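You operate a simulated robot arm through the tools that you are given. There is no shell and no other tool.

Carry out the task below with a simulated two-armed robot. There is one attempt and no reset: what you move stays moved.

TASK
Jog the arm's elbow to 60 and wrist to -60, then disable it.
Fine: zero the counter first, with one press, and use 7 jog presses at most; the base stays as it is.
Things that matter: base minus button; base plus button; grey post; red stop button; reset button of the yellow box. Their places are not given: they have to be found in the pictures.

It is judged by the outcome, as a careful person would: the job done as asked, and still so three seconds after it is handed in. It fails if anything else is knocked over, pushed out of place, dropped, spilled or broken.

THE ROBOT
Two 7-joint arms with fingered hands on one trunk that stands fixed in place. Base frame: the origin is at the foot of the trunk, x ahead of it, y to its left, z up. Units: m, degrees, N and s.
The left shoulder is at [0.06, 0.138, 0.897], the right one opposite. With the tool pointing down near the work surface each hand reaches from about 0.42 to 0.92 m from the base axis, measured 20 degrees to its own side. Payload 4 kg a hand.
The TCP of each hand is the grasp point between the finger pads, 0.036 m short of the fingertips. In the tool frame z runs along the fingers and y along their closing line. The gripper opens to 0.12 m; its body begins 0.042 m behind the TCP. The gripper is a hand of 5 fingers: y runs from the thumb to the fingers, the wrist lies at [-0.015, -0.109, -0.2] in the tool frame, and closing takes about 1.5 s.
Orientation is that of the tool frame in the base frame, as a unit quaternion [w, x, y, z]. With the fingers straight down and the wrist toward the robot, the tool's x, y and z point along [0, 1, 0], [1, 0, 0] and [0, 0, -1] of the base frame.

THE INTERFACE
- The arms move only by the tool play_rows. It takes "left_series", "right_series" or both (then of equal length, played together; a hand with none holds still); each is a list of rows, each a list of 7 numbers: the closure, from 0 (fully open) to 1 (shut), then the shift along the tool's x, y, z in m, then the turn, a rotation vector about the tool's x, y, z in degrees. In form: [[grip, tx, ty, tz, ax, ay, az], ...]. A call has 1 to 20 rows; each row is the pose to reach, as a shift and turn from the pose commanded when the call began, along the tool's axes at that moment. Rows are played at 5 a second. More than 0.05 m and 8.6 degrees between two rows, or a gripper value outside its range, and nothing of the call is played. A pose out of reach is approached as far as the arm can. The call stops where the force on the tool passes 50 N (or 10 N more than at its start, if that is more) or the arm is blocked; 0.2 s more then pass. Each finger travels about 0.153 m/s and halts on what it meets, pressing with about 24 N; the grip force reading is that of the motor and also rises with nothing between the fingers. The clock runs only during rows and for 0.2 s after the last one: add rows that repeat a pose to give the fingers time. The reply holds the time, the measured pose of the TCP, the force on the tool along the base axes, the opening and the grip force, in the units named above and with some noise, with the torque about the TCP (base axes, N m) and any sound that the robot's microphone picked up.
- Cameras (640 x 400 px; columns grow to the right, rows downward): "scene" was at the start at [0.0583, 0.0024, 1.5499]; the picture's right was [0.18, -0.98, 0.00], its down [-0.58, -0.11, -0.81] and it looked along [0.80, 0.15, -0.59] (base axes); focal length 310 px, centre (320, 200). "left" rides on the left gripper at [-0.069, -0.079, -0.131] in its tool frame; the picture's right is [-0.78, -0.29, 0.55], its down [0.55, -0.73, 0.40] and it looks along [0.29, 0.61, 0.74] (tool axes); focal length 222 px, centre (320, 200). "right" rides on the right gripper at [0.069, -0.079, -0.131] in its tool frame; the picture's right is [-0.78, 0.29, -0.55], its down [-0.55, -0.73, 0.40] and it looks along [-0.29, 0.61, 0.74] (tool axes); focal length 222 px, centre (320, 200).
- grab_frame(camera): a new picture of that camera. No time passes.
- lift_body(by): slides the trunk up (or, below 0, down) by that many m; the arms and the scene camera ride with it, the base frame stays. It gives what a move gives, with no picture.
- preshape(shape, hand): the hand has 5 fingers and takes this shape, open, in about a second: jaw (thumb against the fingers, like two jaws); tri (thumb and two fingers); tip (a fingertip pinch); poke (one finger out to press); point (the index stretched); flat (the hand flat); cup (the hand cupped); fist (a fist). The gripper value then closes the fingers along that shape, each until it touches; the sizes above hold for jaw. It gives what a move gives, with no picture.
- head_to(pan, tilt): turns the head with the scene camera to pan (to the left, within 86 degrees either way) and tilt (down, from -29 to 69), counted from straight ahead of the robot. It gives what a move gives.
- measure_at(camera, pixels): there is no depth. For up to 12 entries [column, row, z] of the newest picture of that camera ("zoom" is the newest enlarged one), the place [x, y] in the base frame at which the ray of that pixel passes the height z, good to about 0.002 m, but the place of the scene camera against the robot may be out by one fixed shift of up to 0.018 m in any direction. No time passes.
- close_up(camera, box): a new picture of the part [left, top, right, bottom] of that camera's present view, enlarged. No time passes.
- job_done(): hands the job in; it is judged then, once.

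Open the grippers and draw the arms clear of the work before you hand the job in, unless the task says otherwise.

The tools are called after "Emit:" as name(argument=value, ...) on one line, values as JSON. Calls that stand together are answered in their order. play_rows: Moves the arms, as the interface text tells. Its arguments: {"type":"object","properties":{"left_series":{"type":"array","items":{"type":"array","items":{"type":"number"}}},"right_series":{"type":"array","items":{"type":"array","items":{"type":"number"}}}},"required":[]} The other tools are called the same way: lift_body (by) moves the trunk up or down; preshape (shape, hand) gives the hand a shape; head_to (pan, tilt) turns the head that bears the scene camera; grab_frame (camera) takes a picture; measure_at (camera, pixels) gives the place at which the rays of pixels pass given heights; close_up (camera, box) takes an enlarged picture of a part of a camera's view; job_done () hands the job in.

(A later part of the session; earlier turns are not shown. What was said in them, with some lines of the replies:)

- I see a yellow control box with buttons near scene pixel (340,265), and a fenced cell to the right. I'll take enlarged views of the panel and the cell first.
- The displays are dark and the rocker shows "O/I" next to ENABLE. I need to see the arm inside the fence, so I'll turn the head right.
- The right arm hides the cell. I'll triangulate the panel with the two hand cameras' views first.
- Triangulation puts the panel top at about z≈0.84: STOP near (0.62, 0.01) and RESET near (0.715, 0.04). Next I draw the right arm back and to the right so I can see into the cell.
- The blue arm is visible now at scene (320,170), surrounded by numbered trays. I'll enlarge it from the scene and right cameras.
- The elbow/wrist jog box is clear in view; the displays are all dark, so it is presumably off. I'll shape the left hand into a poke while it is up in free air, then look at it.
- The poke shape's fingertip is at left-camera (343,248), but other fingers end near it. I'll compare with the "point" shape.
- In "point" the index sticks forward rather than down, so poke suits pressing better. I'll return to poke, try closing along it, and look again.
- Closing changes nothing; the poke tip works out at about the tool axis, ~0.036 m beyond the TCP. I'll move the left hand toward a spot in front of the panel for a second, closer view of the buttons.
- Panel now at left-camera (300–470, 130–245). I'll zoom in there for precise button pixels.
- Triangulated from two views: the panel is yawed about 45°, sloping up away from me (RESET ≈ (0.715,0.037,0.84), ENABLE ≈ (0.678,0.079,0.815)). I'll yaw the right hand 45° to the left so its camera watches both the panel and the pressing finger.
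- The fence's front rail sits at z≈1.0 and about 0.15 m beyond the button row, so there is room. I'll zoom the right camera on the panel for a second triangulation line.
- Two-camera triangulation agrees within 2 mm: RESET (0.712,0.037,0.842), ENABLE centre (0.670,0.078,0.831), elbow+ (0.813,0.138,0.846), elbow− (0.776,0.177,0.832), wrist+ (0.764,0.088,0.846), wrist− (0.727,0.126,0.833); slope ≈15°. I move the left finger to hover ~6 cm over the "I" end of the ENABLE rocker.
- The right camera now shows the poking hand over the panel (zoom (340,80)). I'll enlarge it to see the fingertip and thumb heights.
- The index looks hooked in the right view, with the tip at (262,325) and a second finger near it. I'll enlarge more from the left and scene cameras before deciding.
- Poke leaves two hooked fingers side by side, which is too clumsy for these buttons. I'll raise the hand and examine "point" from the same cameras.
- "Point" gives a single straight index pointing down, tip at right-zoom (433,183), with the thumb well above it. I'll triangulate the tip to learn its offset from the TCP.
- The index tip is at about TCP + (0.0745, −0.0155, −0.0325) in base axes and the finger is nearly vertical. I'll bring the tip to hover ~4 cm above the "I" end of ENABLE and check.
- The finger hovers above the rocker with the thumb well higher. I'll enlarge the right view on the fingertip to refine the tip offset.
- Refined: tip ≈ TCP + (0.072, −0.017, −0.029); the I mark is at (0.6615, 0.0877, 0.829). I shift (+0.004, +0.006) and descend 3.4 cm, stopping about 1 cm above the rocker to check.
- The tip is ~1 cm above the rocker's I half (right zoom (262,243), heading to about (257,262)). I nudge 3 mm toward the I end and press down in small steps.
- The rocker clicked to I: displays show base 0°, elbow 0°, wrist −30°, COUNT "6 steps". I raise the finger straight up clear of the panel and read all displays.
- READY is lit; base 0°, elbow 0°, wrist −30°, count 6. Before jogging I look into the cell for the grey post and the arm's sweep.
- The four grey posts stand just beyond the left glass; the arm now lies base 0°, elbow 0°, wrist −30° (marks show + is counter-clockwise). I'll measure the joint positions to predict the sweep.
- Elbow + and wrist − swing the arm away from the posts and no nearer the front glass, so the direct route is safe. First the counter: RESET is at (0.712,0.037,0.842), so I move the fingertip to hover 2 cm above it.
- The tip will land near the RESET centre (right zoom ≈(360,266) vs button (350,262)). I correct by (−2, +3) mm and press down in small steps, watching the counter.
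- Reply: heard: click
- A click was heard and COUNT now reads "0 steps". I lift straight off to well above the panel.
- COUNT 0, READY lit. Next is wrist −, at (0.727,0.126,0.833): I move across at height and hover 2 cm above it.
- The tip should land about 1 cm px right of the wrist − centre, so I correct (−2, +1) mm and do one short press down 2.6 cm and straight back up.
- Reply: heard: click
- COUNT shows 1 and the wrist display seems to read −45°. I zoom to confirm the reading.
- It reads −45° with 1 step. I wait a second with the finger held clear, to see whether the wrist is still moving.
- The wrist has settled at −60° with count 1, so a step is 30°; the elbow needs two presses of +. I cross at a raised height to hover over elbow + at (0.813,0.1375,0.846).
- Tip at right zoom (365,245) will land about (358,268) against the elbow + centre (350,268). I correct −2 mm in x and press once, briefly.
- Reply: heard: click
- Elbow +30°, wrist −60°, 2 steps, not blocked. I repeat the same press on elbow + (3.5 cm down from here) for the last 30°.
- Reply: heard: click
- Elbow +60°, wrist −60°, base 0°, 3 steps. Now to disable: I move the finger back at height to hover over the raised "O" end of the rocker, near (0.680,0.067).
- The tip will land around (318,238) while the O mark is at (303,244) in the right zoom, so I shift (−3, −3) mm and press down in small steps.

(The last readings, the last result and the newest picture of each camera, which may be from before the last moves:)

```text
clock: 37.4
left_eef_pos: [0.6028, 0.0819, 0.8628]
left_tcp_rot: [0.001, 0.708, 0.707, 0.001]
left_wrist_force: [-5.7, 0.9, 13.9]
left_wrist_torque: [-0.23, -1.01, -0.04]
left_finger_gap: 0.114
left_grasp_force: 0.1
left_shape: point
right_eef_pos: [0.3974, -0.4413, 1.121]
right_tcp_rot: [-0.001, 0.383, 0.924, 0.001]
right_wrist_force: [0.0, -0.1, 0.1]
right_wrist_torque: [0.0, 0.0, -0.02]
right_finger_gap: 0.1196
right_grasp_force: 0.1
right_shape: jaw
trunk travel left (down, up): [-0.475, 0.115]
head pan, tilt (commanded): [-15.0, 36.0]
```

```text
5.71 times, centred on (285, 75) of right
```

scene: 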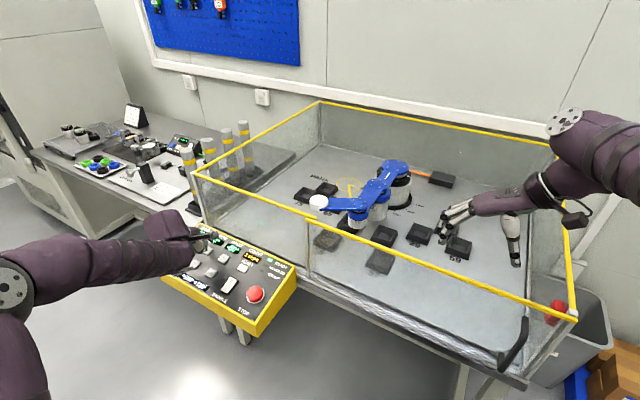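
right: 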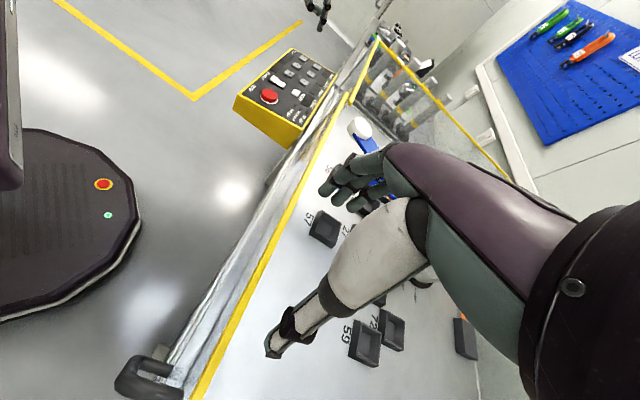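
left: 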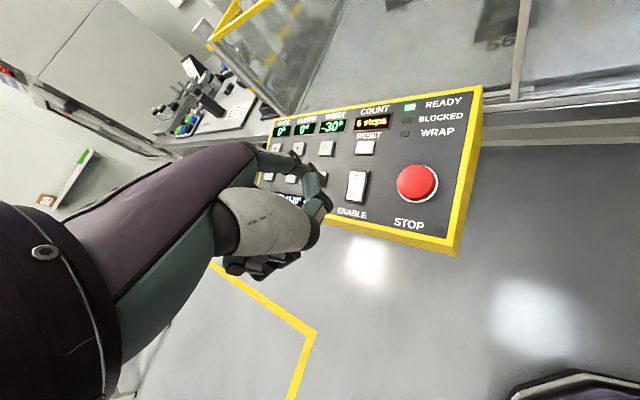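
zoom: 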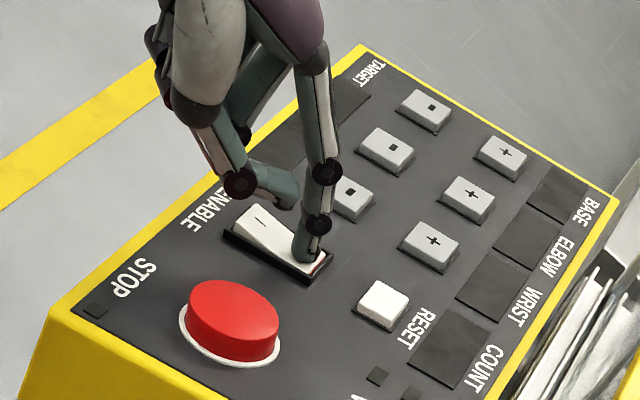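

All displays went dark and the rocker is on O. I lift straight up and draw the left arm back and to the left, clear of the panel.

Emit:
play_rows(left_series=[[0, 0, 0, -0.012, 0, 0, 0], [0, 0, 0, -0.03, 0, 0, 0], [0, 0, 0, -0.055, 0, 0, 0], [0, 0.01, -0.015, -0.09, 0, 0, 0], [0, 0.03, -0.035, -0.125, 0, 0, 0], [0, 0.06, -0.055, -0.155, 0, 0, 0], [0, 0.1, -0.065, -0.18, 0, 0, 0], [0, 0.14, -0.065, -0.2, 0, 0, 0], [0, 0.18, -0.065, -0.22, 0, 0, 0], [0, 0.22, -0.065, -0.24, 0, 0, 0], [0, 0.25, -0.065, -0.25, 0, 0, 0], [0, 0.25, -0.065, -0.25, 0, 0, 0]])

Emit:
preshape(shape="jaw", hand="left")

Emit:
grab_frame(camera="scene")

Emit:
close_up(camera="scene", box=[170, 120, 430, 310])

Emit:
close_up(camera="right", box=[225, 30, 345, 150])

```text
clock: 40.0
left_eef_pos: [0.5395, 0.3317, 1.1101]
left_tcp_rot: [0.0, 0.707, 0.707, 0.001]
left_wrist_force: [0.2, -0.1, 0.8]
left_wrist_torque: [0.0, -0.01, -0.02]
left_finger_gap: 0.0001
left_grasp_force: 0.0
left_shape: point
right_eef_pos: [0.3985, -0.4405, 1.1203]
right_tcp_rot: [0.0, 0.382, 0.924, 0.0]
right_wrist_force: [0.8, 0.1, -0.6]
right_wrist_torque: [-0.01, 0.0, 0.0]
right_finger_gap: 0.1196
right_grasp_force: 0.0
right_shape: jaw
trunk travel left (down, up): [-0.475, 0.115]
head pan, tilt (commanded): [-15.0, 36.0]
```

```text
clock: 40.9
left_eef_pos: [0.5383, 0.3307, 1.1101]
left_tcp_rot: [0.0, 0.707, 0.707, 0.0]
left_wrist_force: [0.3, 0.2, 0.6]
left_wrist_torque: [-0.03, 0.0, -0.01]
left_finger_gap: 0.1199
left_grasp_force: 0.0
left_shape: jaw
right_eef_pos: [0.3982, -0.4422, 1.1204]
right_tcp_rot: [0.0, 0.383, 0.924, 0.0]
right_wrist_force: [-0.1, -0.4, -1.0]
right_wrist_torque: [-0.02, -0.03, 0.0]
right_finger_gap: 0.1198
right_grasp_force: 0.2
right_shape: jaw
trunk travel left (down, up): [-0.475, 0.115]
head pan, tilt (commanded): [-15.0, 36.0]
```

```text
taken
```

scene: 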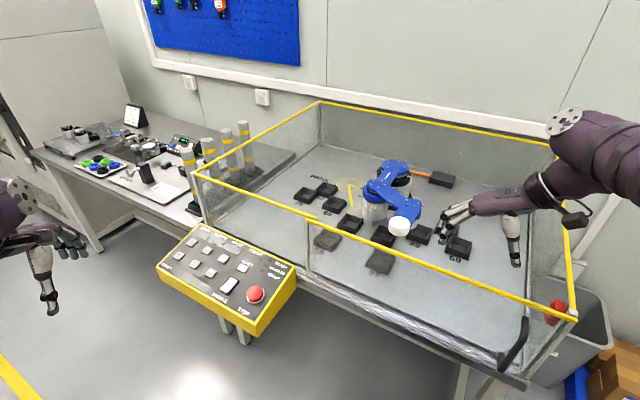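

```text
2.11 times, centred on (300, 215) of scene
```

zoom: 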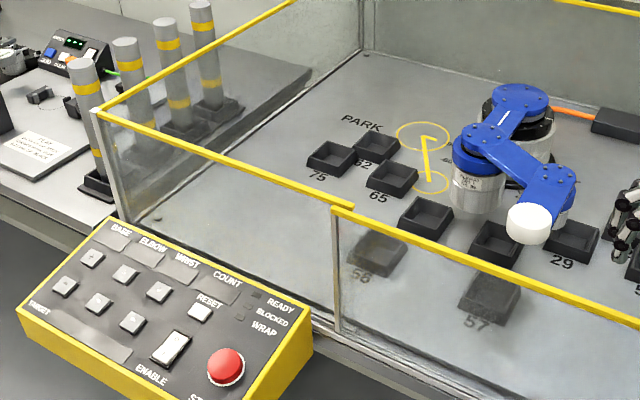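

```text
3.33 times, centred on (285, 90) of right
```

zoom: 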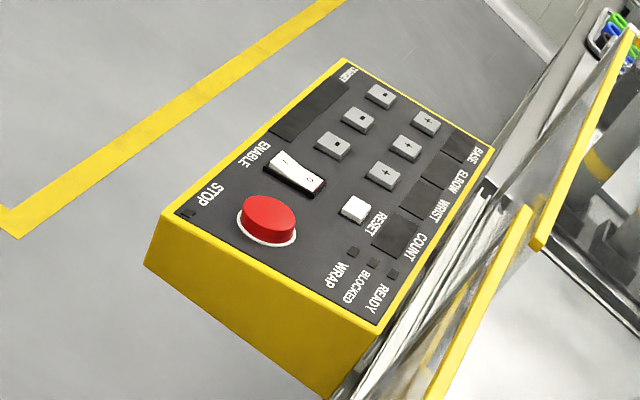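

The panel is off, the blue arm rests at elbow +60°/wrist −60°, and the posts and trays are undisturbed. I draw the right hand a little back from the fence before handing in.

Emit:
play_rows(right_series=[[0, 0.03, 0, -0.01, 0, 0, 0], [0, 0.06, 0, -0.02, 0, 0, 0], [0, 0.08, 0, -0.03, 0, 0, 0], [0, 0.08, 0, -0.03, 0, 0, 0]])

Emit:
grab_frame(camera="scene")

```text
clock: 41.9
left_eef_pos: [0.5395, 0.3312, 1.1091]
left_tcp_rot: [0.0, 0.707, 0.707, -0.001]
left_wrist_force: [0.5, -0.6, 0.0]
left_wrist_torque: [-0.02, -0.04, 0.0]
left_finger_gap: 0.12
left_grasp_force: 0.1
left_shape: jaw
right_eef_pos: [0.3401, -0.3859, 1.1492]
right_tcp_rot: [0.001, 0.382, 0.924, 0.0]
right_wrist_force: [-0.2, 0.1, 1.0]
right_wrist_torque: [-0.03, 0.03, 0.0]
right_finger_gap: 0.1193
right_grasp_force: 0.1
right_shape: jaw
trunk travel left (down, up): [-0.475, 0.115]
head pan, tilt (commanded): [-15.0, 36.0]
```

```text
taken
```

scene: 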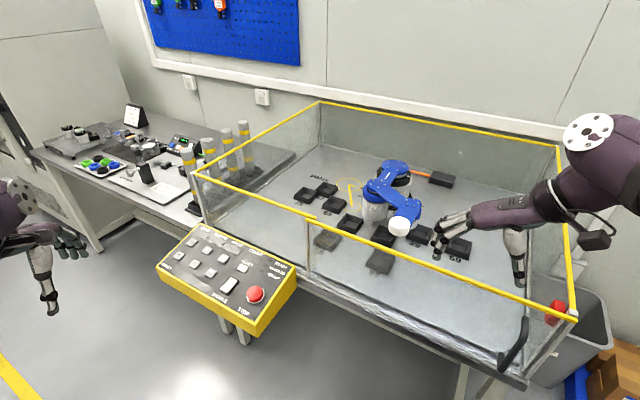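

Both hands are open and clear, the box is disabled with its displays dark, and everything else stands where it was. I hand the job in.

Emit:
job_done()

```text
The job is handed in.
```

The arm's elbow is at +60° and its wrist at −60°, and it is disabled. The base stayed at 0°.

- **Counter:** I zeroed it with one press of RESET, after switching the box on because its displays were dark. It read "0 steps" before any jogging.
- **Jogging:** It took 3 of the 7 allowed presses, one on wrist minus and two on elbow plus. The counter read "3 steps", and the BLOCKED and WRAP lamps stayed dark in the views I checked.
- **Disable:** I pressed the rocker to O, and all the displays went dark.

The box's own TARGET display read −90° / +120° / +120°. I followed your values instead.

I didn't touch the stop button or the base buttons, and the grey posts and trays are undisturbed in the last pictures. Both hands are open and drawn clear, and the job has been handed in.
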